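You operate a simulated robot arm through the tools that you are given. There is no shell and no other tool.

You are at the controls of a simulated robot arm. One attempt, no reset.

## Task
Switch the wash pump off, lift the short silver plate out, grease its middle.
Fine: the pump goes off first and the lid stays propped; the plate goes on the wire grid; grease from the white grease tin with the black-grip dauber, which goes back; the grease covers the middle of the flat beside the post. A coat counts when it lies all over at full strength: go over it till it gets no stronger.

Only the result counts: the job must be done as asked and must still hold three seconds after the hand-in. Knocking over, shifting, dropping, spilling or breaking anything else fails it. Lids that push on must go on centred and level and be pressed home; caps that screw on are set level and turned clockwise until they are tight.

## Robot
A 6-joint arm with a two-finger gripper, fixed in place. Base frame: the origin is on the floor under the middle of its stand, x ahead of it, y to its left, z up. Lengths are in mm, angles in rad, forces in N, time in s.
It reaches about 1417 mm from its shoulder. Its first joint turns from -2.897 to 2.897 rad. Payload 3.43 kg.
The TCP is the grasp point between the finger pads, 20 mm short of the fingertips. In the tool frame z runs along the fingers and y along their closing line. The gripper opens to 190 mm; its body begins 248 mm behind the TCP.
Orientation is told as [roll, pitch, yaw] about the base's x, y, z axes, in that order, counted from this pose: with the fingers straight down and closing along the base's y, the tool's x points along the base's -x, its y along +y and its z along -z.

## Interface
- The arm moves only by the tool step_arm. Its arguments are lists of equal length, an entry for each row: "rotation": the turn, a rotation vector about the base's x, y, z in units of 120 degrees (1.0 is 120 degrees), a list of three; "translation": the shift along the base's x, y, z in units of 400 mm (1.0 is 400 mm), a list of three; "gripper": the gripper command, from -1 (fully open) to 1 (shut), values between in proportion. In form: {"rotation": [[ax, ay, az], ...], "translation": [[x, y, z], ...], "gripper": [gripper, ...]}. A call has 1 to 20 rows; each row is the pose to reach, as a shift and turn from the pose commanded when the call began. A call with a number of a shift or a turn outside -1 to 1 is refused whole. A row lasts 0.2 s, in which the tool goes at most 50 mm and 0.15 rad; a call with a longer step from one row to the next is refused whole, and so is a gripper value outside its range. A pose out of reach is approached as far as the arm can. The call stops where the force on the tool passes 40 N (or 10 N more than at its start, if that is more) or the arm is blocked; 0.2 s more then pass. The fingers move at their own pace (about 153 mm/s each) and stop on an object; they squeeze with about 45 N. The grip force told is the motor's: it shows also when the fingers shut on nothing. Time passes only in rows, and 0.2 s behind the last, so rows that repeat a pose let the fingers close. The reply holds the time, the measured pose of the TCP, the force on the tool along the base axes, the opening and the grip force, in the units named above and with some noise, with the torque about the TCP (base axes, N m) and any sound that the robot's microphone picked up.
- Cameras (640 x 400 px; columns grow to the right, rows downward): "scene" is fixed at [410.2, -649.6, 1483.1]; the picture's right is [0.98, -0.21, 0.00], its down [-0.09, -0.41, -0.91] and it looks along [0.19, 0.89, -0.42] (base axes); focal length 311 px, centre (320, 200). "wrist" rides on the gripper at [70, -8, -288] in the tool frame; the picture's right is [0.12, 0.99, 0.00], its down [-0.96, 0.12, -0.25] and it looks along [-0.25, 0.03, 0.97] (tool axes); focal length 261 px, centre (320, 200). There is no depth. A picture from a camera that has moved, and an enlarged one, comes with that camera's place and axes in the base frame and with its lens. The place of the scene camera against the robot may be out by one fixed shift of up to 12 mm in any direction.
- get_image(camera): a new picture of that camera. It takes no simulated time.
- move_column(by): moves the trunk up (or, below 0, down) by that many mm; the arm rides with it, the base frame stays. It gives what a move gives, with no picture.
- enlarge(camera, box): a new picture of the part [left, top, right, bottom] of that camera's present view, enlarged. It takes no simulated time.
- close_job(): hands the job in; it is judged then, once.

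Places have to be worked out from the pictures, the camera data and where the tool is seen. Open the gripper and draw the arm clear of the work before you hand the job in, unless the task says otherwise.

The tools are called after ">>>" as name(argument=value, ...) on one line, values as JSON. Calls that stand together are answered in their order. step_arm: Moves the arm, as the interface text tells. Its arguments: {"type":"object","properties":{"rotation":{"type":"array"},"translation":{"type":"array"},"gripper":{"type":"array"}},"required":["rotation","translation","gripper"]} The other tools are called the same way: move_column (by) moves the trunk up or down; get_image (camera) takes a picture; enlarge (camera, box) takes an enlarged picture of a part of a camera's view; close_job () hands the job in.

At the start:

```text
clock: 0.0
ee_pos: [640.8, 148.7, 1227.6]
tool_rot: [0.001, 0.0, -0.002]
wrist_force: [0.2, 0.2, 0.6]
wrist_torque: [0.02, -0.01, 0.02]
width: 190.1
finger_force: 0.1
trunk travel left (down, up): [-250.0, 190.0]
```

scene: 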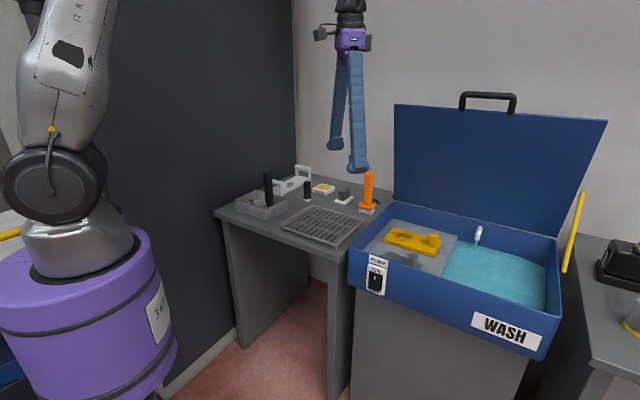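
wrist: 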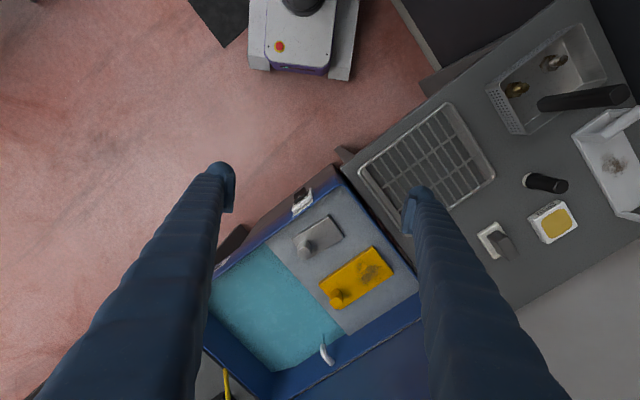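

I'll start by looking closely at both views to find the pump switch, plates, grid, tin and dauber.

>>> enlarge(camera="scene", box=[210, 150, 400, 270])

>>> enlarge(camera="scene", box=[340, 190, 560, 330])

>>> enlarge(camera="wrist", box=[340, 0, 640, 200])

>>> enlarge(camera="wrist", box=[190, 150, 430, 390])

>>> enlarge(camera="wrist", box=[460, 100, 640, 280])

```text
3.33 times, centred on (305, 210) of scene
camera zoom: at [410.2, -649.6, 1483.1], right [0.98, -0.21, 0.0], down [-0.09, -0.41, -0.91], along [0.19, 0.89, -0.42], focal length 1036 px, centre (370, 167)
```

zoom: 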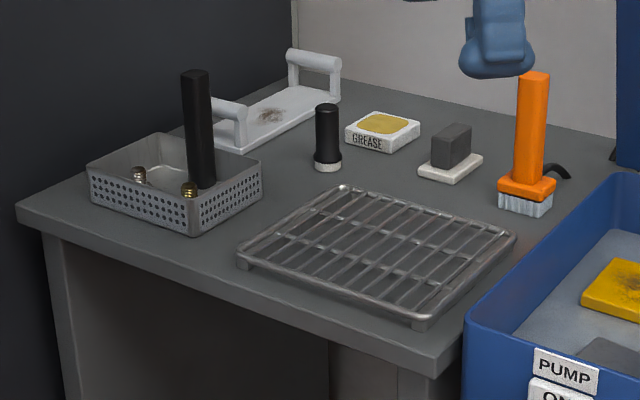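

```text
2.86 times, centred on (450, 260) of scene
camera zoom: at [410.2, -649.6, 1483.1], right [0.98, -0.21, 0.0], down [-0.09, -0.41, -0.91], along [0.19, 0.89, -0.42], focal length 888 px, centre (-51, 29)
```

zoom: 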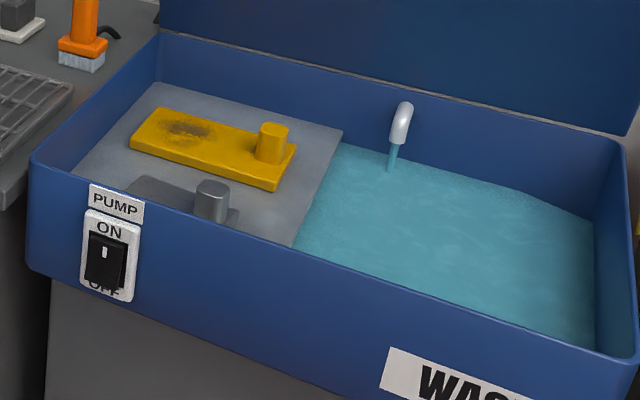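

```text
2.00 times, centred on (490, 100) of wrist
camera zoom: at [571.2, 140.3, 1514.6], right [-0.12, 0.99, 0.0], down [0.96, 0.12, 0.25], along [0.25, 0.03, -0.97], focal length 521 px, centre (-20, 400)
```

zoom: 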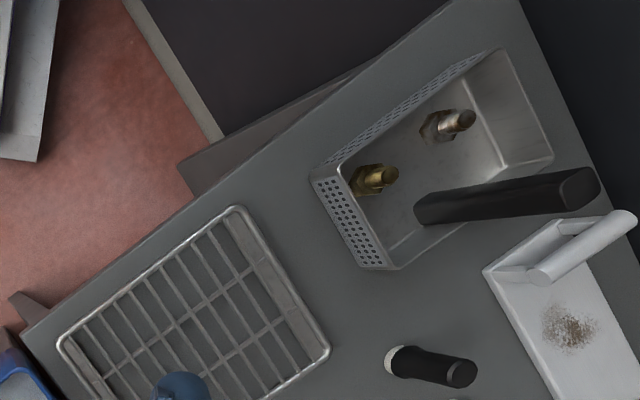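

```text
1.67 times, centred on (310, 270) of wrist
camera zoom: at [571.2, 140.3, 1514.6], right [-0.12, 0.99, 0.0], down [0.96, 0.12, 0.25], along [0.25, 0.03, -0.97], focal length 434 px, centre (337, 83)
```

zoom: 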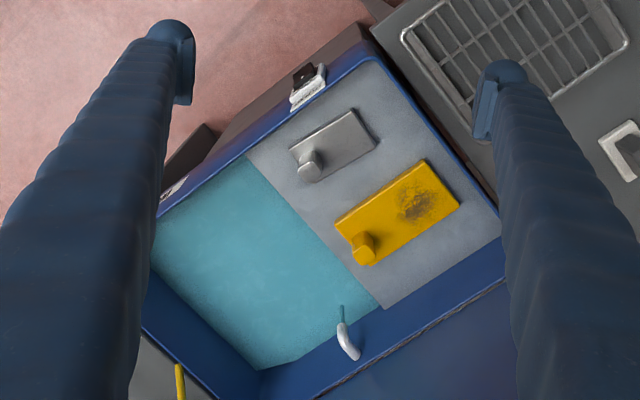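

```text
2.22 times, centred on (550, 190) of wrist
camera zoom: at [571.2, 140.3, 1514.6], right [-0.12, 0.99, 0.0], down [0.96, 0.12, 0.25], along [0.25, 0.03, -0.97], focal length 579 px, centre (-191, 222)
```

zoom: 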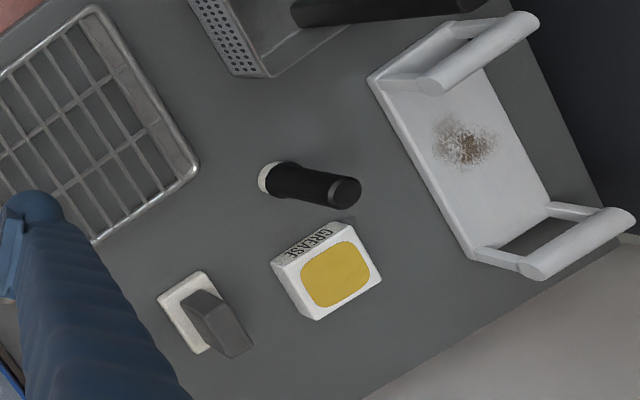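

The pump switch is on the tank's front face, and the silver plate with its post sits on the tank's shelf. I'm moving the gripper over the tank, turned square to it, to get better-placed wrist pictures.

>>> step_arm(rotation=[[0, 0, 0.0583], [0, 0, 0.1167], [0, 0, 0.175], [0, 0, 0.2333], [0, 0, 0.2917], [0, 0, 0.35], [0, 0, 0.35]], translation=[[0.058, -0.016, 0], [0.117, -0.032, 0], [0.175, -0.049, 0], [0.233, -0.065, 0], [0.29, -0.081, 0], [0.35, -0.0975, 0], [0.35, -0.0975, 0]], gripper=[-1, -1, -1, -1, -1, -1, -1])

```text
clock: 1.6
ee_pos: [780.6, 109.3, 1229.0]
tool_rot: [0.0, 0.0, 0.735]
wrist_force: [0.4, 0.7, -0.4]
wrist_torque: [-0.03, -0.04, 0.0]
width: 189.9
finger_force: 0.0
trunk travel left (down, up): [-250.0, 190.0]
```

The arm reached (780, 109, 1229) with yaw 0.735. Now I'll look from here.

>>> get_image(camera="wrist")

>>> enlarge(camera="wrist", box=[240, 100, 440, 225])

>>> get_image(camera="scene")

```text
taken
camera wrist: at [734.6, 55.8, 1515.2], right [-0.75, 0.66, 0.0], down [0.64, 0.73, 0.25], along [0.16, 0.19, -0.97], focal length 261 px, centre (320, 200)
```

wrist: 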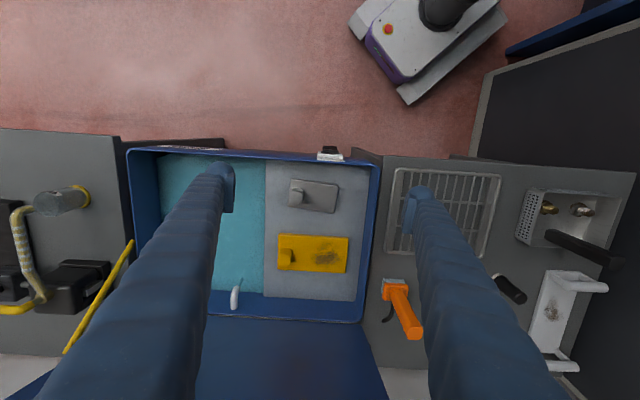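

```text
3.20 times, centred on (340, 162) of wrist
camera zoom: at [734.6, 55.8, 1515.2], right [-0.75, 0.66, 0.0], down [0.64, 0.73, 0.25], along [0.16, 0.19, -0.97], focal length 834 px, centre (256, 320)
```

zoom: 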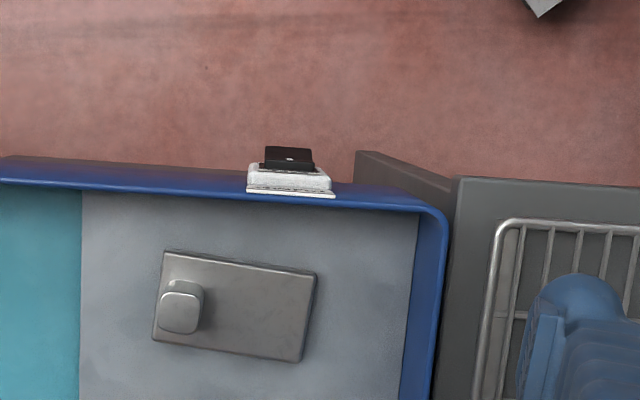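

```text
taken
```

scene: 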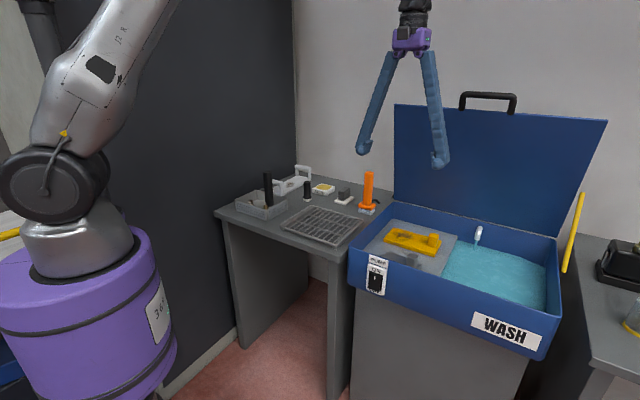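

From the two wrist views I judge the plate top near (855, 167, 835), the tank rim near z 890, and the front face running along about 136°. I'm backing off in front of the tank next, so I can tilt and look at the switch.

>>> step_arm(rotation=[[0, 0, 0.006], [0, 0, 0.012], [0, 0, 0.018], [0, 0, 0.024], [0, 0, 0.0306], [0, 0, 0.0306]], translation=[[-0.065, -0.064, -0.02], [-0.13, -0.13, -0.04], [-0.195, -0.195, -0.06], [-0.26, -0.26, -0.08], [-0.325, -0.3225, -0.1], [-0.325, -0.3225, -0.1225]], gripper=[-1, -1, -1, -1, -1, -1])

```text
clock: 3.0
ee_pos: [651.1, -20.2, 1176.8]
tool_rot: [0.001, 0.001, 0.797]
wrist_force: [0.5, -0.7, -0.4]
wrist_torque: [0.04, 0.03, 0.03]
width: 190.0
finger_force: 0.0
trunk travel left (down, up): [-250.0, 190.0]
```

The arm is at (651, -20, 1177) with yaw 0.797, clear in front of the tank. I'm tilting the tool 60° towards the tank front while lowering it, so the camera sees the switch.

>>> step_arm(rotation=[[0.0448, -0.0436, 0], [0.0895, -0.0873, 0], [0.1343, -0.1309, 0], [0.179, -0.1745, 0], [0.2238, -0.2181, 0], [0.2685, -0.2618, 0], [0.3133, -0.3054, 0], [0.358, -0.349, 0], [0.358, -0.349, 0]], translation=[[0, 0.006, -0.08], [0, 0.0125, -0.16], [0, 0.02, -0.24], [0, 0.025, -0.32], [0, 0.03, -0.4], [0, 0.037, -0.48], [0, 0.045, -0.56], [0, 0.05, -0.64], [0, 0.05, -0.65]], gripper=[-1, -1, -1, -1, -1, -1, -1, -1, -1])

>>> get_image(camera="wrist")

>>> get_image(camera="scene")

```text
clock: 5.0
ee_pos: [699.6, -35.6, 960.5]
tool_rot: [0.117, -1.018, 0.725]
wrist_force: [-0.4, -1.4, -0.3]
wrist_torque: [0.21, -0.04, 0.14]
width: 190.1
finger_force: 0.1
out of reach, approached as far as the arm can: row 7, 8, 9
trunk travel left (down, up): [-250.0, 190.0]
```

```text
taken
camera wrist: at [518.3, -252.4, 1049.4], right [-0.78, 0.63, -0.04], down [0.16, 0.25, 0.95], along [0.61, 0.73, -0.29], focal length 261 px, centre (320, 200)
```

wrist: 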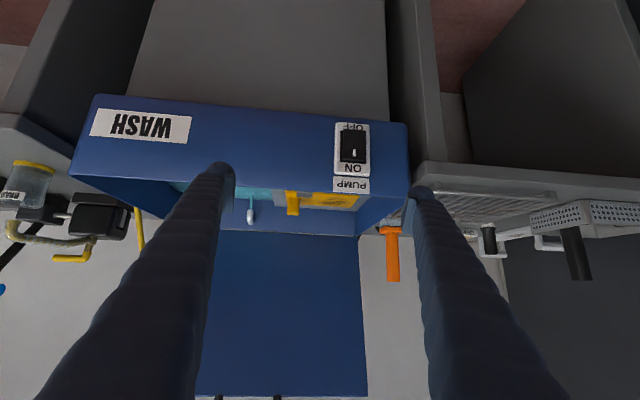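

```text
taken
```

scene: 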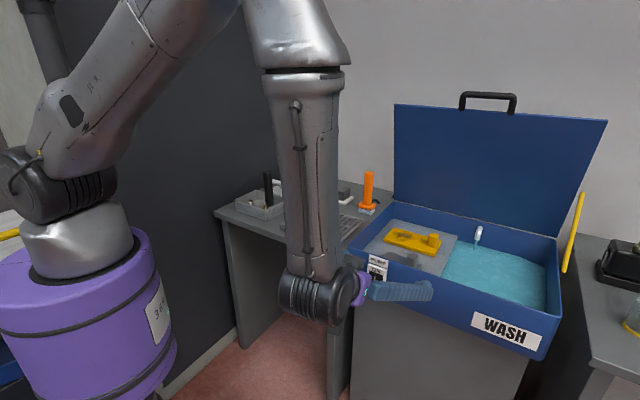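

The 60° tilt at that height is partly out of reach, though the picture shows the switch clearly, upside down with the OFF half at the top of the picture. I'm lowering the trunk for better reach to the front face, since the tool is about 140 mm clear of the tank.

>>> move_column(by=-200)

>>> get_image(camera="wrist")

>>> get_image(camera="scene")

```text
clock: 7.2
ee_pos: [698.4, -34.0, 759.8]
tool_rot: [0.113, -1.017, 0.729]
wrist_force: [0.3, 0.1, -0.3]
wrist_torque: [-0.03, -0.03, 0.04]
width: 190.0
finger_force: 0.0
trunk travel left (down, up): [-50.0, 390.0]
```

```text
taken
camera wrist: at [518.5, -250.3, 850.3], right [-0.78, 0.63, -0.04], down [0.16, 0.26, 0.95], along [0.61, 0.73, -0.3], focal length 261 px, centre (320, 200)
```

wrist: 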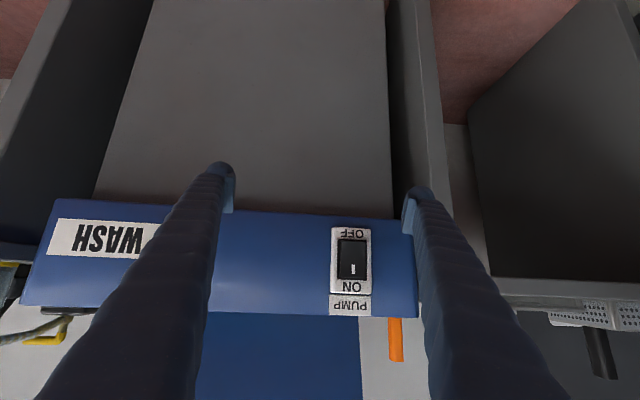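

```text
taken
```

scene: 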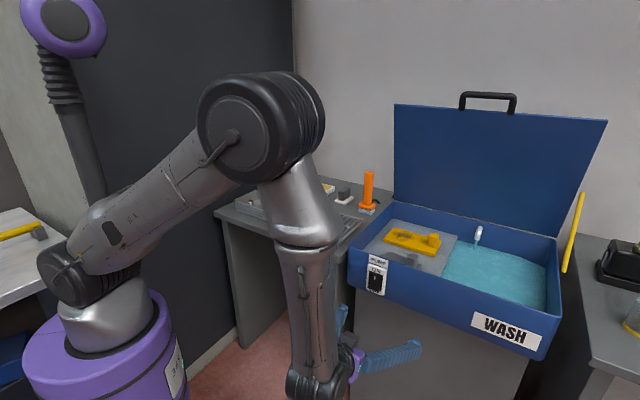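

With two pictures 199 mm apart in height, I place the rocker at about (749, 112) with z from 782 to 848, so the OFF half centre is at z≈797. I'm shutting the gripper in place, a zero move that also shows which pose counts as commanded.

>>> step_arm(rotation=[[0, 0, 0], [0, 0, 0], [0, 0, 0], [0, 0, 0]], translation=[[0, 0, 0], [0, 0, 0], [0, 0, 0], [0, 0, 0]], gripper=[1, 1, 1, 1])

>>> get_image(camera="wrist")

```text
clock: 8.2
ee_pos: [698.6, -33.3, 758.6]
tool_rot: [0.114, -1.016, 0.73]
wrist_force: [0.6, -1.2, 0.1]
wrist_torque: [0.0, 0.01, -0.01]
width: 0.0
finger_force: 34.6
trunk travel left (down, up): [-50.0, 390.0]
```

```text
taken
camera wrist: at [518.5, -250.2, 850.1], right [-0.78, 0.63, -0.04], down [0.16, 0.26, 0.95], along [0.61, 0.73, -0.3], focal length 261 px, centre (320, 200)
```

wrist: 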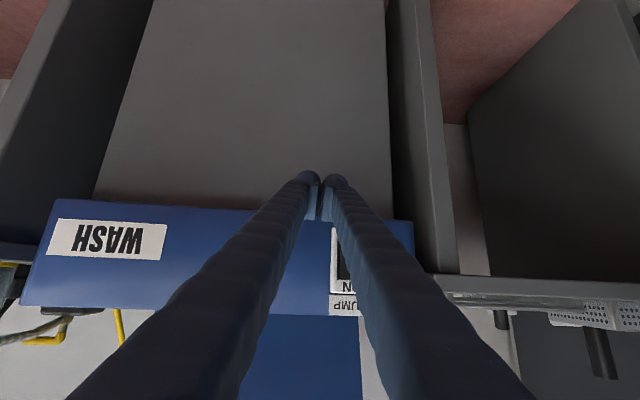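

The commanded pose is the present one, so zero moves hold. Now I'm bringing the closed fingertips to about 30 mm in front of the rocker's OFF half.

>>> step_arm(rotation=[[0, 0, 0], [0, 0, 0], [0, 0, 0], [0, 0, 0], [0, 0, 0]], translation=[[0.012, 0.07, 0.031], [0.023, 0.14, 0.062], [0.035, 0.21, 0.093], [0.046, 0.277, 0.1235], [0.046, 0.277, 0.1235]], gripper=[1, 1, 1, 1, 1])

>>> get_image(camera="wrist")

>>> enlarge(camera="scene", box=[330, 230, 450, 320])

```text
clock: 9.4
ee_pos: [717.0, 78.7, 808.4]
tool_rot: [0.111, -1.016, 0.73]
wrist_force: [0.4, 0.6, 0.0]
wrist_torque: [-0.07, -0.02, -0.02]
width: 0.1
finger_force: 34.2
trunk travel left (down, up): [-50.0, 390.0]
```

```text
taken
camera wrist: at [536.8, -138.3, 899.5], right [-0.78, 0.63, -0.04], down [0.16, 0.26, 0.95], along [0.61, 0.73, -0.3], focal length 261 px, centre (320, 200)
```

wrist: 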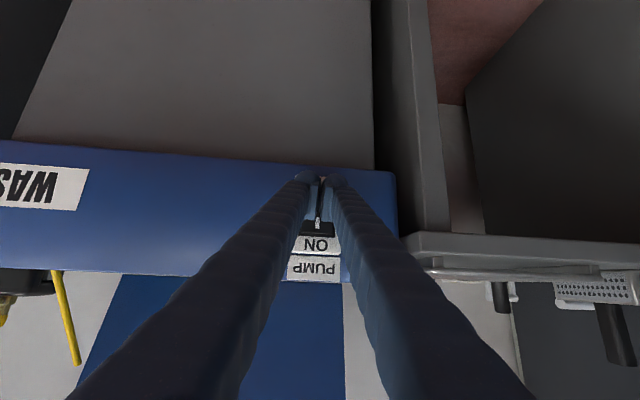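

```text
4.44 times, centred on (390, 275) of scene
camera zoom: at [410.2, -649.6, 1483.1], right [0.98, -0.21, 0.0], down [-0.09, -0.41, -0.91], along [0.19, 0.89, -0.42], focal length 1381 px, centre (9, -133)
```

zoom: 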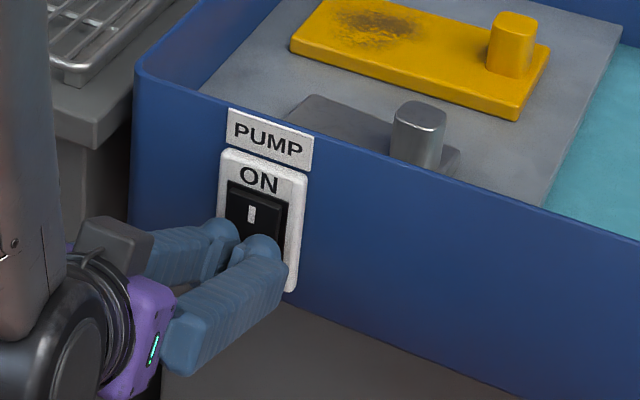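

The fingertips line up with the lower (OFF) half of the rocker. I'm pressing straight in with small steps, watching the force and listening for a click.

>>> step_arm(rotation=[[0, 0, 0], [0, 0, 0], [0, 0, 0], [0, 0, 0], [0, 0, 0], [0, 0, 0], [0, 0, 0]], translation=[[0.014, 0.0143, 0], [0.028, 0.0286, 0], [0.038, 0.039, 0], [0.047, 0.048, 0], [0.055, 0.0565, 0], [0.063, 0.0646, 0], [0.07, 0.0718, 0]], gripper=[1, 1, 1, 1, 1, 1, 1])

>>> enlarge(camera="scene", box=[330, 210, 490, 330])

```text
clock: 9.9
ee_pos: [721.1, 82.4, 805.5]
tool_rot: [0.119, -1.007, 0.722]
wrist_force: [-12.9, -10.9, 3.2]
wrist_torque: [0.08, -0.28, -0.16]
width: 0.0
finger_force: 34.3
trunk travel left (down, up): [-50.0, 390.0]
stopped in row 2: the force on the tool passed its limit at 52 N (the readings are from after the stop); the commanded pose is now the measured one
```

```text
3.33 times, centred on (410, 270) of scene
camera zoom: at [410.2, -649.6, 1483.1], right [0.98, -0.21, 0.0], down [-0.09, -0.41, -0.91], along [0.19, 0.89, -0.42], focal length 1036 px, centre (20, -33)
```

zoom: 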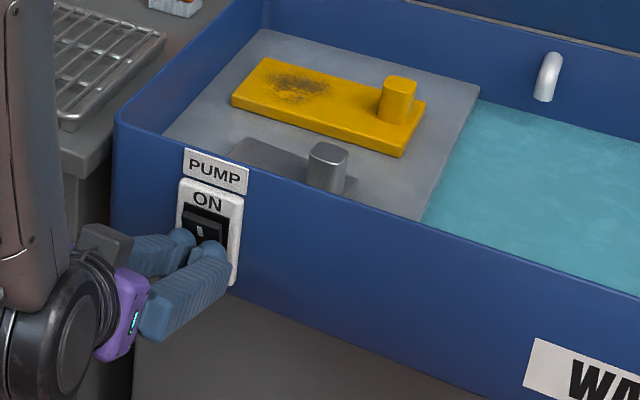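

The spout's stream has stopped and the rocker's upper half now sticks out, so the pump looks to be off. I'm backing straight off and will check again.

>>> step_arm(rotation=[[0, 0, 0], [0, 0, 0], [0, 0, 0], [0, 0, 0]], translation=[[-0.05, -0.051, 0], [-0.13, -0.133, 0], [-0.2, -0.205, 0], [-0.2, -0.205, 0]], gripper=[1, 1, 1, 1])

>>> enlarge(camera="scene", box=[330, 210, 490, 330])

>>> get_image(camera="wrist")

```text
clock: 10.9
ee_pos: [648.7, -3.8, 814.5]
tool_rot: [0.132, -1.003, 0.716]
wrist_force: [-0.6, -0.3, -0.2]
wrist_torque: [0.03, -0.03, 0.03]
width: 0.0
finger_force: 34.4
out of reach, approached as far as the arm can: row 2, 3, 4
trunk travel left (down, up): [-50.0, 390.0]
```

```text
3.33 times, centred on (410, 270) of scene
camera zoom: at [410.2, -649.6, 1483.1], right [0.98, -0.21, 0.0], down [-0.09, -0.41, -0.91], along [0.19, 0.89, -0.42], focal length 1036 px, centre (20, -33)
```

zoom: 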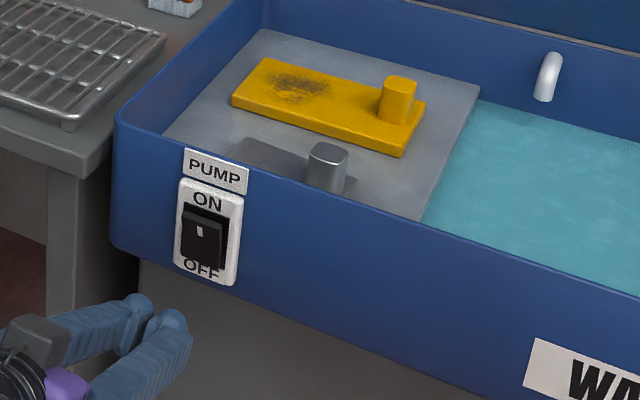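

```text
taken
camera wrist: at [471.1, -220.6, 908.2], right [-0.78, 0.63, -0.03], down [0.17, 0.26, 0.95], along [0.6, 0.74, -0.31], focal length 261 px, centre (320, 200)
```

wrist: 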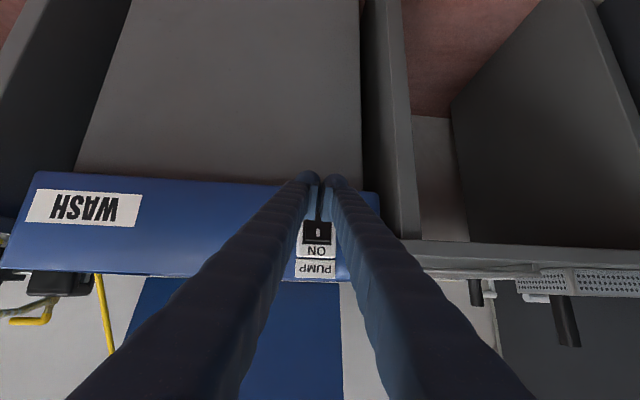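

The rocker now shows OFF pressed in and the spout has stopped running, so the pump is off. I'm raising the trunk back up, which lifts the tool straight up in front of the tank.

>>> move_column(by=200)

```text
clock: 13.1
ee_pos: [649.7, -2.7, 1014.3]
tool_rot: [0.132, -1.002, 0.715]
wrist_force: [-0.8, -0.1, 0.3]
wrist_torque: [0.01, -0.02, -0.02]
width: 0.0
finger_force: 34.8
trunk travel left (down, up): [-250.0, 190.0]
```

I'm straightening the tool back to vertical while rising about 150 mm.

>>> step_arm(rotation=[[-0.0461, 0.0387, 0], [-0.0922, 0.0774, 0], [-0.1383, 0.1161, 0], [-0.1844, 0.1548, 0], [-0.2304, 0.1935, 0], [-0.2765, 0.2322, 0], [-0.3226, 0.2709, 0], [-0.3687, 0.3096, 0], [-0.3687, 0.3096, 0]], translation=[[0, 0, 0.05], [0, 0, 0.1], [0, 0, 0.15], [0, 0, 0.2], [0, 0, 0.25], [0, 0, 0.3], [0, 0, 0.34], [0, 0, 0.375], [0, 0, 0.375]], gripper=[1, 0, -1, -1, -1, -1, -1, -1, -1])

```text
clock: 15.1
ee_pos: [649.1, -2.2, 1166.2]
tool_rot: [-0.001, 0.001, 0.787]
wrist_force: [-0.6, 0.6, 0.0]
wrist_torque: [-0.04, -0.01, 0.01]
width: 190.1
finger_force: 0.2
trunk travel left (down, up): [-250.0, 190.0]
```

The tool is vertical at (649, -2, 1166) and fully open. I'm going over the silver plate, turning to its long axis (yaw ≈0.716), for a close look.

>>> step_arm(rotation=[[0, 0, -0.006], [0, 0, -0.012], [0, 0, -0.018], [0, 0, -0.024], [0, 0, -0.03], [0, 0, -0.0344], [0, 0, -0.0344], [0, 0, -0.0344], [0, 0, -0.0344], [0, 0, -0.0344]], translation=[[0.084, 0.068, 0], [0.168, 0.135, 0], [0.252, 0.203, 0], [0.335, 0.27, 0], [0.42, 0.338, 0], [0.5025, 0.405, 0], [0.5025, 0.405, -0.1], [0.5025, 0.405, -0.2], [0.5025, 0.405, -0.265], [0.5025, 0.405, -0.265]], gripper=[-1, -1, -1, -1, -1, -1, -1, -1, -1, -1])

>>> get_image(camera="wrist")

>>> enlarge(camera="wrist", box=[220, 110, 420, 235])

>>> get_image(camera="scene")

```text
clock: 17.3
ee_pos: [849.5, 158.2, 1057.6]
tool_rot: [0.002, -0.002, 0.717]
wrist_force: [0.5, 0.0, 0.0]
wrist_torque: [-0.01, 0.0, 0.03]
width: 189.7
finger_force: 0.0
trunk travel left (down, up): [-250.0, 190.0]
```

```text
taken
camera wrist: at [804.3, 106.5, 1345.6], right [-0.74, 0.67, 0.0], down [0.65, 0.72, 0.25], along [0.16, 0.18, -0.97], focal length 261 px, centre (320, 200)
```

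wrist: 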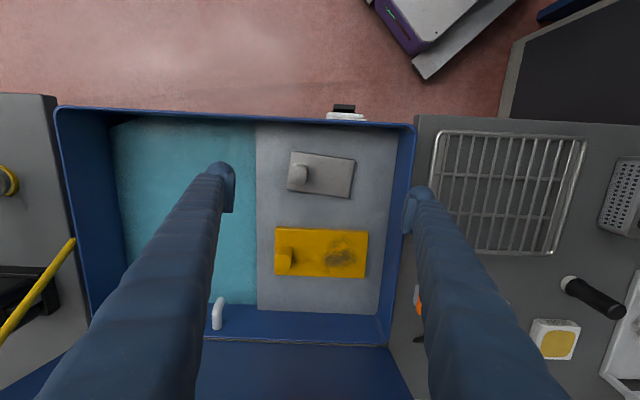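

```text
3.20 times, centred on (320, 172) of wrist
camera zoom: at [804.3, 106.5, 1345.6], right [-0.74, 0.67, 0.0], down [0.65, 0.72, 0.25], along [0.16, 0.18, -0.97], focal length 834 px, centre (320, 288)
```

zoom: 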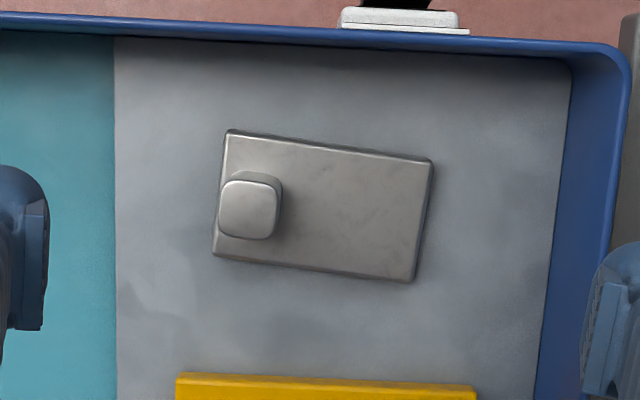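

```text
taken
```

scene: 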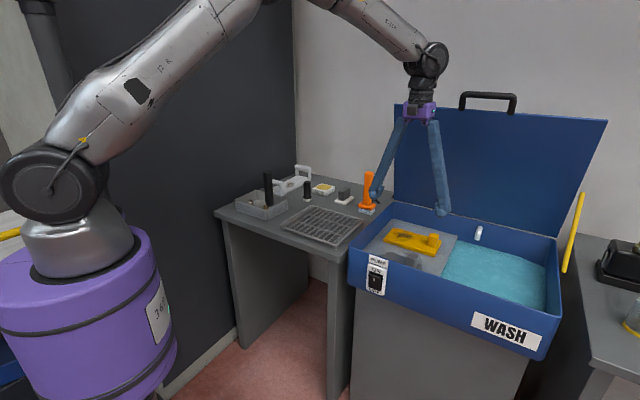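

The plate's long axis comes out at about 130° (yaw ≈0.697), and its post top is near (886, 135). I'm centring over the post and going down 100 mm, partly closed, to fix its height by a second view.

>>> step_arm(rotation=[[0, 0, -0.005], [0, 0, -0.01], [0, 0, -0.01], [0, 0, -0.01], [0, 0, -0.01]], translation=[[0.045, -0.029, -0.05], [0.091, -0.058, -0.1], [0.091, -0.058, -0.18], [0.091, -0.058, -0.244], [0.091, -0.058, -0.244]], gripper=[-0.4, -0.2, -0.1, -0.1, -0.1])

>>> get_image(camera="wrist")

>>> enlarge(camera="wrist", box=[230, 130, 430, 255])

>>> enlarge(camera="scene", box=[350, 160, 510, 280])

```text
clock: 18.5
ee_pos: [888.4, 136.1, 959.8]
tool_rot: [0.001, -0.001, 0.695]
wrist_force: [0.4, 0.4, 0.3]
wrist_torque: [0.03, 0.03, -0.01]
width: 104.5
finger_force: 0.1
trunk travel left (down, up): [-250.0, 190.0]
```

```text
taken
camera wrist: at [840.0, 84.4, 1248.7], right [-0.73, 0.69, 0.0], down [0.66, 0.71, 0.25], along [0.17, 0.18, -0.97], focal length 261 px, centre (320, 200)
```

wrist: 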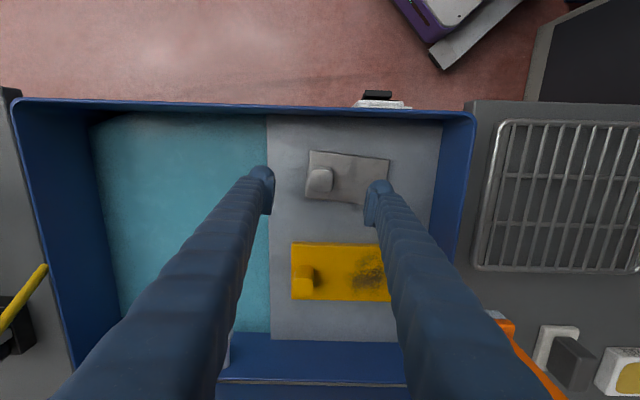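

```text
3.20 times, centred on (330, 192) of wrist
camera zoom: at [840.0, 84.4, 1248.7], right [-0.73, 0.69, 0.0], down [0.66, 0.71, 0.25], along [0.17, 0.18, -0.97], focal length 834 px, centre (288, 224)
```

zoom: 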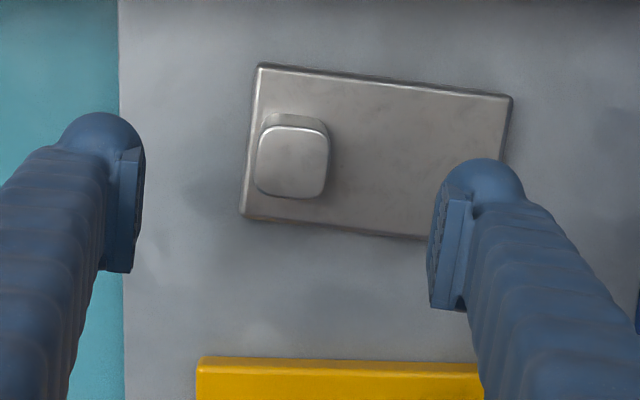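

```text
3.33 times, centred on (430, 220) of scene
camera zoom: at [410.2, -649.6, 1483.1], right [0.98, -0.21, 0.0], down [-0.09, -0.41, -0.91], along [0.19, 0.89, -0.42], focal length 1036 px, centre (-47, 133)
```

zoom: 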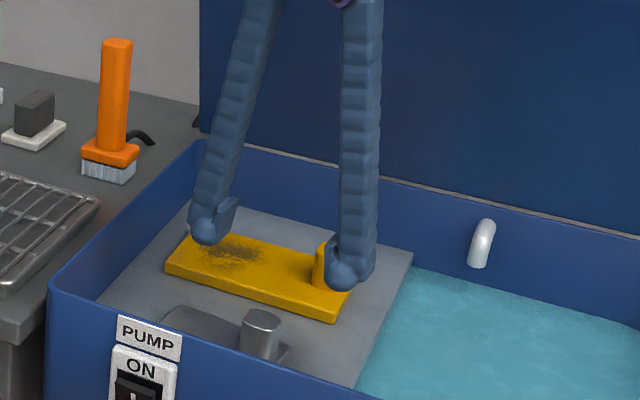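

Comparing the two views puts the post top at z≈876 at (885.5, 134.7) and the plate top at z≈825–830. I'm going down to TCP z≈857 around the post, with the fingers still open.

>>> step_arm(rotation=[[0, 0, -0.002], [0, 0, -0.003], [0, 0, -0.003], [0, 0, -0.003], [0, 0, -0.003]], translation=[[-0.004, -0.002, -0.08], [-0.007, -0.0035, -0.15], [-0.007, -0.0035, -0.21], [-0.007, -0.0035, -0.257], [-0.007, -0.0035, -0.257]], gripper=[-0.1, -0.1, -0.1, -0.1, -0.1])

>>> get_image(camera="wrist")

>>> enlarge(camera="scene", box=[350, 180, 510, 300])

```text
clock: 19.7
ee_pos: [884.6, 133.0, 857.6]
tool_rot: [0.002, 0.0, 0.689]
wrist_force: [-0.1, -1.1, -0.6]
wrist_torque: [-0.03, 0.0, 0.01]
width: 104.6
finger_force: 0.0
trunk travel left (down, up): [-250.0, 190.0]
```

```text
taken
camera wrist: at [836.2, 83.1, 1145.4], right [-0.72, 0.69, 0.0], down [0.67, 0.7, 0.25], along [0.17, 0.18, -0.97], focal length 261 px, centre (320, 200)
```

wrist: 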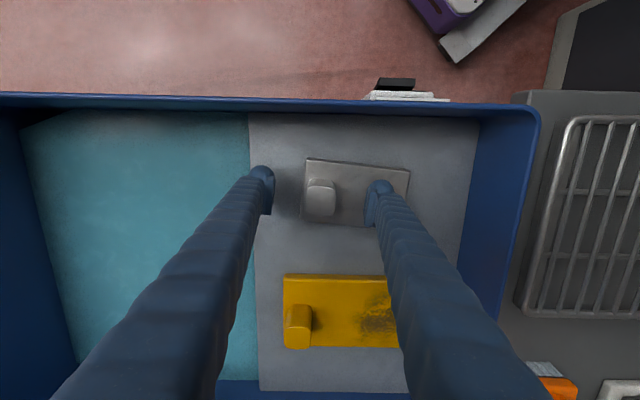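

```text
3.33 times, centred on (430, 240) of scene
camera zoom: at [410.2, -649.6, 1483.1], right [0.98, -0.21, 0.0], down [-0.09, -0.41, -0.91], along [0.19, 0.89, -0.42], focal length 1036 px, centre (-47, 67)
```

zoom: 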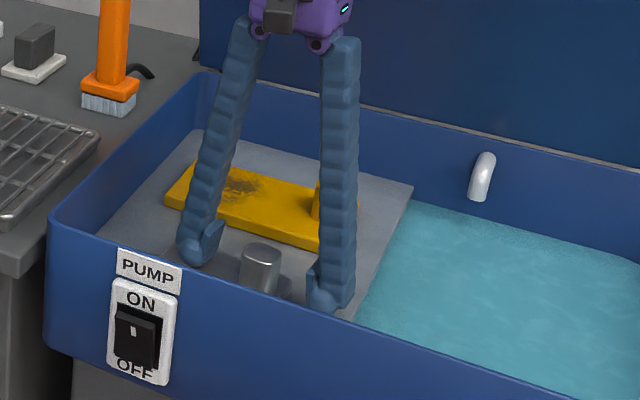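

The fingers straddle the post with clearance. One zoom to check that the post is centred before I close.

>>> enlarge(camera="wrist", box=[240, 140, 420, 252])

```text
3.56 times, centred on (330, 196) of wrist
camera zoom: at [836.2, 83.1, 1145.4], right [-0.72, 0.69, 0.0], down [0.67, 0.7, 0.25], along [0.17, 0.18, -0.97], focal length 927 px, centre (284, 214)
```

zoom: 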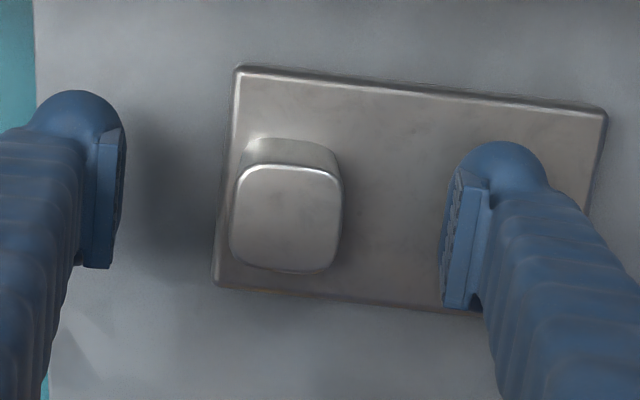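

The post top is centred on the TCP within about 1 mm. Closing on the post.

>>> step_arm(rotation=[[0, 0, 0], [0, 0, 0], [0, 0, 0], [0, 0, 0], [0, 0, 0]], translation=[[0, 0, 0], [0, 0, 0], [0, 0, 0], [0, 0, 0], [0, 0, 0]], gripper=[0.3, 0.6, 1, 1, 1])

```text
clock: 20.9
ee_pos: [885.0, 134.7, 856.8]
tool_rot: [0.003, -0.001, 0.688]
wrist_force: [-1.7, 2.4, -0.6]
wrist_torque: [0.08, -0.01, -0.08]
width: 33.1
finger_force: 45.1
trunk travel left (down, up): [-250.0, 190.0]
```

The grip holds at 33.1 mm with 45 N on the post. Lifting gently straight up.

>>> step_arm(rotation=[[0, 0, 0], [0, 0, 0], [0, 0, 0], [0, 0, 0], [0, 0, 0], [0, 0, 0], [0, 0, 0]], translation=[[0, 0, 0.01], [0, 0, 0.03], [0, 0, 0.06], [0, 0, 0.1], [0, 0, 0.14], [0, 0, 0.18], [0, 0, 0.18]], gripper=[1, 1, 1, 1, 1, 1, 1])

>>> get_image(camera="wrist")

>>> enlarge(camera="scene", box=[350, 160, 510, 280])

```text
clock: 22.5
ee_pos: [884.7, 134.8, 929.6]
tool_rot: [0.001, 0.001, 0.69]
wrist_force: [-1.2, 0.1, 0.1]
wrist_torque: [0.04, -0.01, 0.03]
width: 0.4
finger_force: 34.0
trunk travel left (down, up): [-250.0, 190.0]
```

```text
taken
camera wrist: at [836.7, 83.4, 1217.2], right [-0.72, 0.69, 0.0], down [0.67, 0.7, 0.25], along [0.17, 0.18, -0.97], focal length 261 px, centre (320, 200)
```

wrist: 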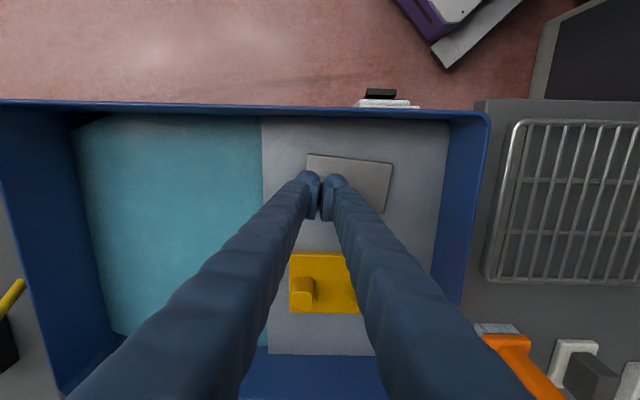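

```text
3.33 times, centred on (430, 220) of scene
camera zoom: at [410.2, -649.6, 1483.1], right [0.98, -0.21, 0.0], down [-0.09, -0.41, -0.91], along [0.19, 0.89, -0.42], focal length 1036 px, centre (-47, 133)
```

zoom: 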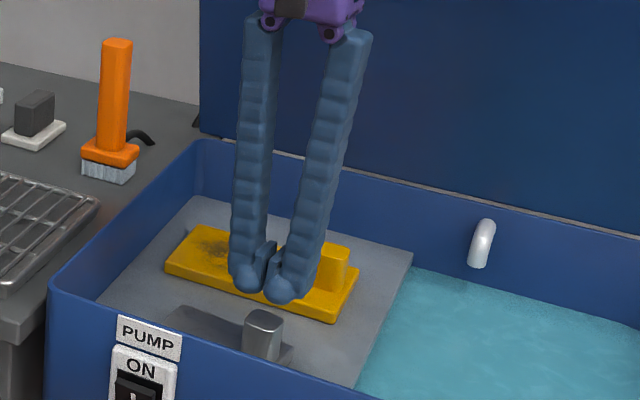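

The fingers shut on nothing, so the post slipped out during the lift. I'll open up and check where the plate now lies.

>>> step_arm(rotation=[[0, 0, 0], [0, 0, 0], [0, 0, 0]], translation=[[0, 0, 0.04], [0, 0, 0.074], [0, 0, 0.074]], gripper=[-0.1, -0.1, -0.1])

>>> get_image(camera="wrist")

>>> enlarge(camera="wrist", box=[230, 130, 430, 255])

>>> enlarge(camera="scene", box=[360, 220, 460, 295])

```text
clock: 23.3
ee_pos: [885.8, 135.6, 959.5]
tool_rot: [0.002, 0.002, 0.688]
wrist_force: [0.2, -0.3, 0.6]
wrist_torque: [0.03, -0.01, -0.02]
width: 104.4
finger_force: 0.0
trunk travel left (down, up): [-250.0, 190.0]
```

```text
taken
camera wrist: at [836.7, 83.6, 1247.0], right [-0.72, 0.69, 0.0], down [0.67, 0.7, 0.25], along [0.17, 0.18, -0.97], focal length 261 px, centre (320, 200)
```

wrist: 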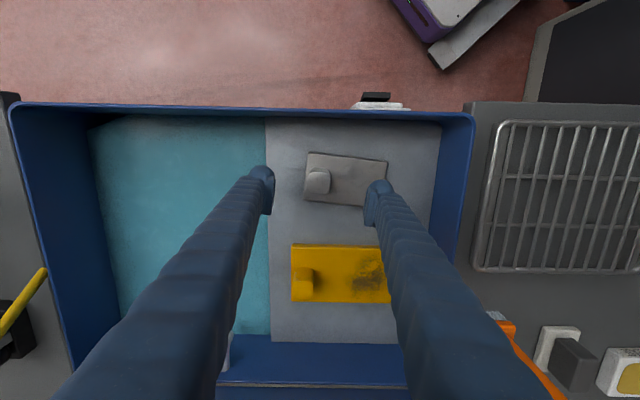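

```text
3.20 times, centred on (330, 192) of wrist
camera zoom: at [836.7, 83.6, 1247.0], right [-0.72, 0.69, 0.0], down [0.67, 0.7, 0.25], along [0.17, 0.18, -0.97], focal length 834 px, centre (288, 224)
```

zoom: 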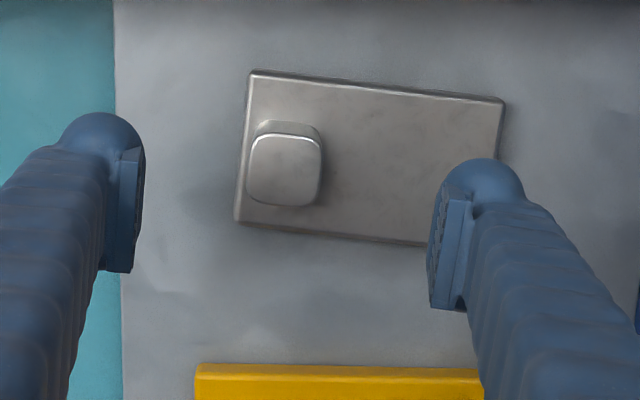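

```text
5.33 times, centred on (410, 258) of scene
camera zoom: at [410.2, -649.6, 1483.1], right [0.98, -0.21, 0.0], down [-0.09, -0.41, -0.91], along [0.19, 0.89, -0.42], focal length 1657 px, centre (-160, -107)
```

zoom: 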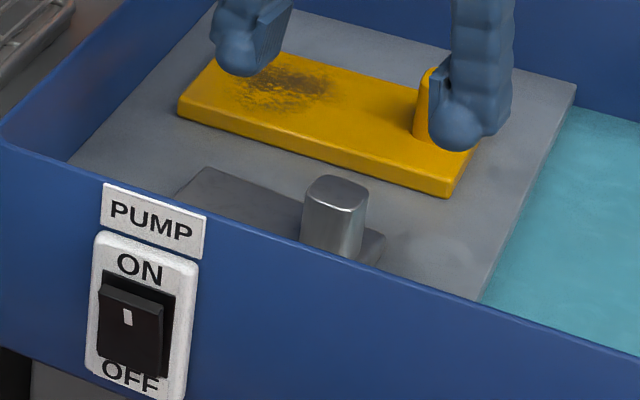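

The plate hasn't moved, so the fingers slid up off the post. I'll regrip 5 mm lower on it and raise in tiny steps, reading the force to learn the load.

>>> step_arm(rotation=[[0, 0, 0], [0, 0, 0], [0, 0, 0], [0, 0, 0], [0, 0, 0], [0, 0, 0], [0, 0, 0], [0, 0, 0]], translation=[[0, 0, -0.1], [0, 0, -0.2], [0, 0, -0.25], [0, 0, -0.267], [0, 0, -0.267], [0, 0, -0.267], [0, 0, -0.267], [0, 0, -0.267]], gripper=[-0.1, -0.1, -0.1, -0.1, 0.4, 1, 1, 1])

>>> step_arm(rotation=[[0, 0, 0], [0, 0, 0]], translation=[[0, 0, 0.003], [0, 0, 0.006]], gripper=[1, 1])

```text
clock: 25.1
ee_pos: [885.7, 134.1, 853.3]
tool_rot: [0.0, -0.003, 0.688]
wrist_force: [6.1, -3.8, 10.6]
wrist_torque: [-0.05, 0.01, 0.02]
width: 32.9
finger_force: 44.8
trunk travel left (down, up): [-250.0, 190.0]
```

```text
clock: 25.7
ee_pos: [883.8, 135.7, 853.8]
tool_rot: [0.003, 0.005, 0.69]
wrist_force: [1.8, -0.4, -0.1]
wrist_torque: [0.08, -0.34, -0.09]
width: 32.9
finger_force: 44.8
trunk travel left (down, up): [-250.0, 190.0]
```

The fingertips touched the plate's flat at about z 833, and now there's a small torque. I'm lifting a little further while watching force and torque.

>>> step_arm(rotation=[[0, 0, 0], [0, 0, 0]], translation=[[0, 0, 0.005], [0, 0, 0.01]], gripper=[1, 1])

>>> step_arm(rotation=[[0, 0, 0], [0, 0, 0]], translation=[[0, 0, 0.005], [0, 0, 0.01]], gripper=[1, 1])

>>> enlarge(camera="wrist", box=[230, 130, 430, 255])

>>> enlarge(camera="scene", box=[360, 220, 460, 295])

```text
clock: 26.3
ee_pos: [883.5, 135.5, 858.4]
tool_rot: [0.002, 0.003, 0.688]
wrist_force: [0.1, 0.0, -10.7]
wrist_torque: [-0.28, -0.21, -0.05]
width: 32.8
finger_force: 44.7
trunk travel left (down, up): [-250.0, 190.0]
```

```text
clock: 26.9
ee_pos: [884.6, 134.9, 862.9]
tool_rot: [0.001, 0.002, 0.691]
wrist_force: [-0.5, 0.4, -11.0]
wrist_torque: [-0.25, -0.27, 0.0]
width: 33.0
finger_force: 44.6
trunk travel left (down, up): [-250.0, 190.0]
```

```text
3.20 times, centred on (330, 192) of wrist
camera zoom: at [837.0, 83.1, 1150.4], right [-0.72, 0.69, 0.0], down [0.67, 0.7, 0.25], along [0.17, 0.18, -0.97], focal length 834 px, centre (288, 224)
```

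zoom: 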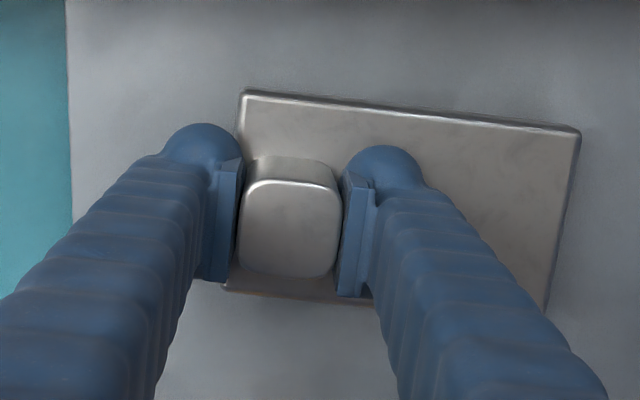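

```text
5.33 times, centred on (410, 258) of scene
camera zoom: at [410.2, -649.6, 1483.1], right [0.98, -0.21, 0.0], down [-0.09, -0.41, -0.91], along [0.19, 0.89, -0.42], focal length 1657 px, centre (-160, -107)
```

zoom: 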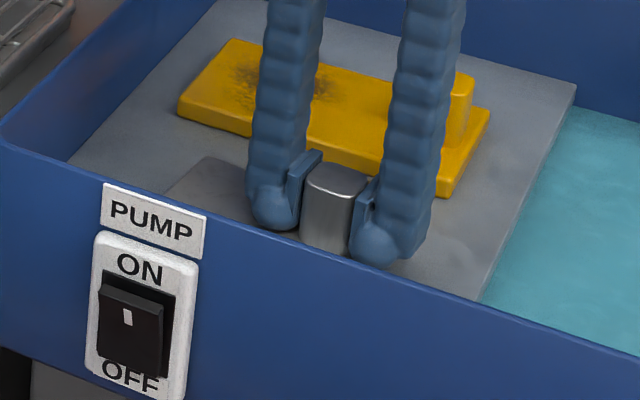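

The force reads a steady -11 N over two raises, so the plate (about 1.1 kg) is now held in the air. I'll lift slowly to avoid slipping, checking the load as I go.

>>> step_arm(rotation=[[0, 0, 0], [0, 0, 0], [0, 0, 0], [0, 0, 0]], translation=[[0, 0, 0.006], [0, 0, 0.012], [0, 0, 0.018], [0, 0, 0.024]], gripper=[1, 1, 1, 1])

>>> enlarge(camera="wrist", box=[230, 130, 430, 255])

>>> enlarge(camera="scene", box=[360, 220, 460, 295])

```text
clock: 27.9
ee_pos: [885.1, 134.9, 872.9]
tool_rot: [0.002, 0.001, 0.688]
wrist_force: [0.2, 0.6, -10.0]
wrist_torque: [-0.28, -0.25, 0.01]
width: 33.1
finger_force: 45.2
trunk travel left (down, up): [-250.0, 190.0]
```

```text
3.20 times, centred on (330, 192) of wrist
camera zoom: at [837.0, 83.4, 1160.0], right [-0.72, 0.69, 0.0], down [0.67, 0.7, 0.25], along [0.17, 0.18, -0.97], focal length 834 px, centre (288, 224)
```

zoom: 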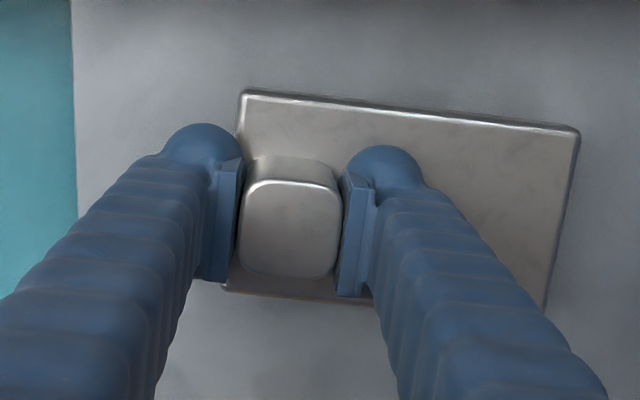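

```text
5.33 times, centred on (410, 258) of scene
camera zoom: at [410.2, -649.6, 1483.1], right [0.98, -0.21, 0.0], down [-0.09, -0.41, -0.91], along [0.19, 0.89, -0.42], focal length 1657 px, centre (-160, -107)
```

zoom: 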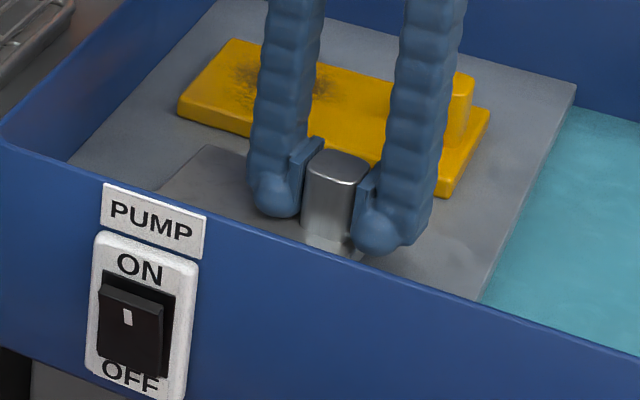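

The plate is level and moves with the gripper without slipping at this pace. I'm raising it slowly by 80 mm to clear the tank rim.

>>> step_arm(rotation=[[0, 0, 0], [0, 0, 0], [0, 0, 0], [0, 0, 0], [0, 0, 0], [0, 0, 0], [0, 0, 0], [0, 0, 0], [0, 0, 0], [0, 0, 0], [0, 0, 0], [0, 0, 0], [0, 0, 0], [0, 0, 0], [0, 0, 0], [0, 0, 0], [0, 0, 0], [0, 0, 0], [0, 0, 0], [0, 0, 0]], translation=[[0, 0, 0.004], [0, 0, 0.01], [0, 0, 0.018], [0, 0, 0.028], [0, 0, 0.04], [0, 0, 0.052], [0, 0, 0.064], [0, 0, 0.076], [0, 0, 0.088], [0, 0, 0.1], [0, 0, 0.112], [0, 0, 0.124], [0, 0, 0.136], [0, 0, 0.148], [0, 0, 0.16], [0, 0, 0.172], [0, 0, 0.184], [0, 0, 0.192], [0, 0, 0.198], [0, 0, 0.2]], gripper=[1, 1, 1, 1, 1, 1, 1, 1, 1, 1, 1, 1, 1, 1, 1, 1, 1, 1, 1, 1])

>>> get_image(camera="wrist")

>>> enlarge(camera="scene", box=[350, 160, 510, 280])

```text
clock: 32.1
ee_pos: [884.3, 134.7, 951.7]
tool_rot: [0.0, 0.002, 0.688]
wrist_force: [0.3, 1.3, -11.6]
wrist_torque: [-0.27, -0.23, 0.02]
width: 33.2
finger_force: 45.2
trunk travel left (down, up): [-250.0, 190.0]
```

```text
taken
camera wrist: at [837.0, 83.2, 1239.9], right [-0.72, 0.69, 0.0], down [0.67, 0.7, 0.25], along [0.17, 0.18, -0.97], focal length 261 px, centre (320, 200)
```

wrist: 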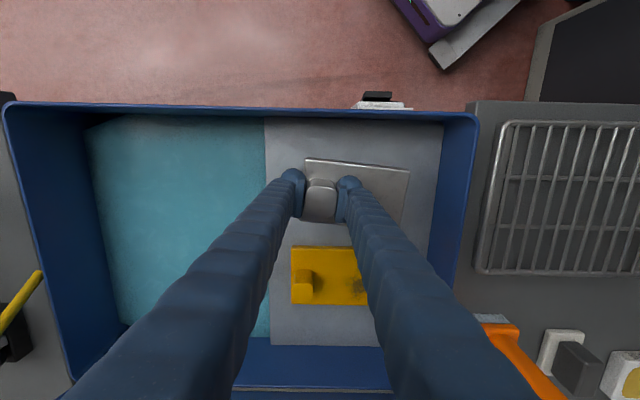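

```text
3.33 times, centred on (430, 220) of scene
camera zoom: at [410.2, -649.6, 1483.1], right [0.98, -0.21, 0.0], down [-0.09, -0.41, -0.91], along [0.19, 0.89, -0.42], focal length 1036 px, centre (-47, 133)
```

zoom: 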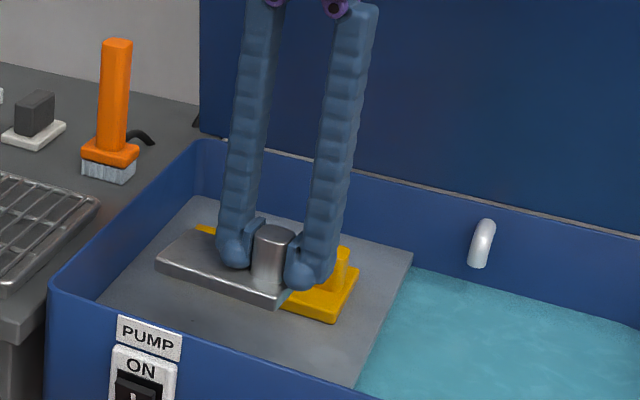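

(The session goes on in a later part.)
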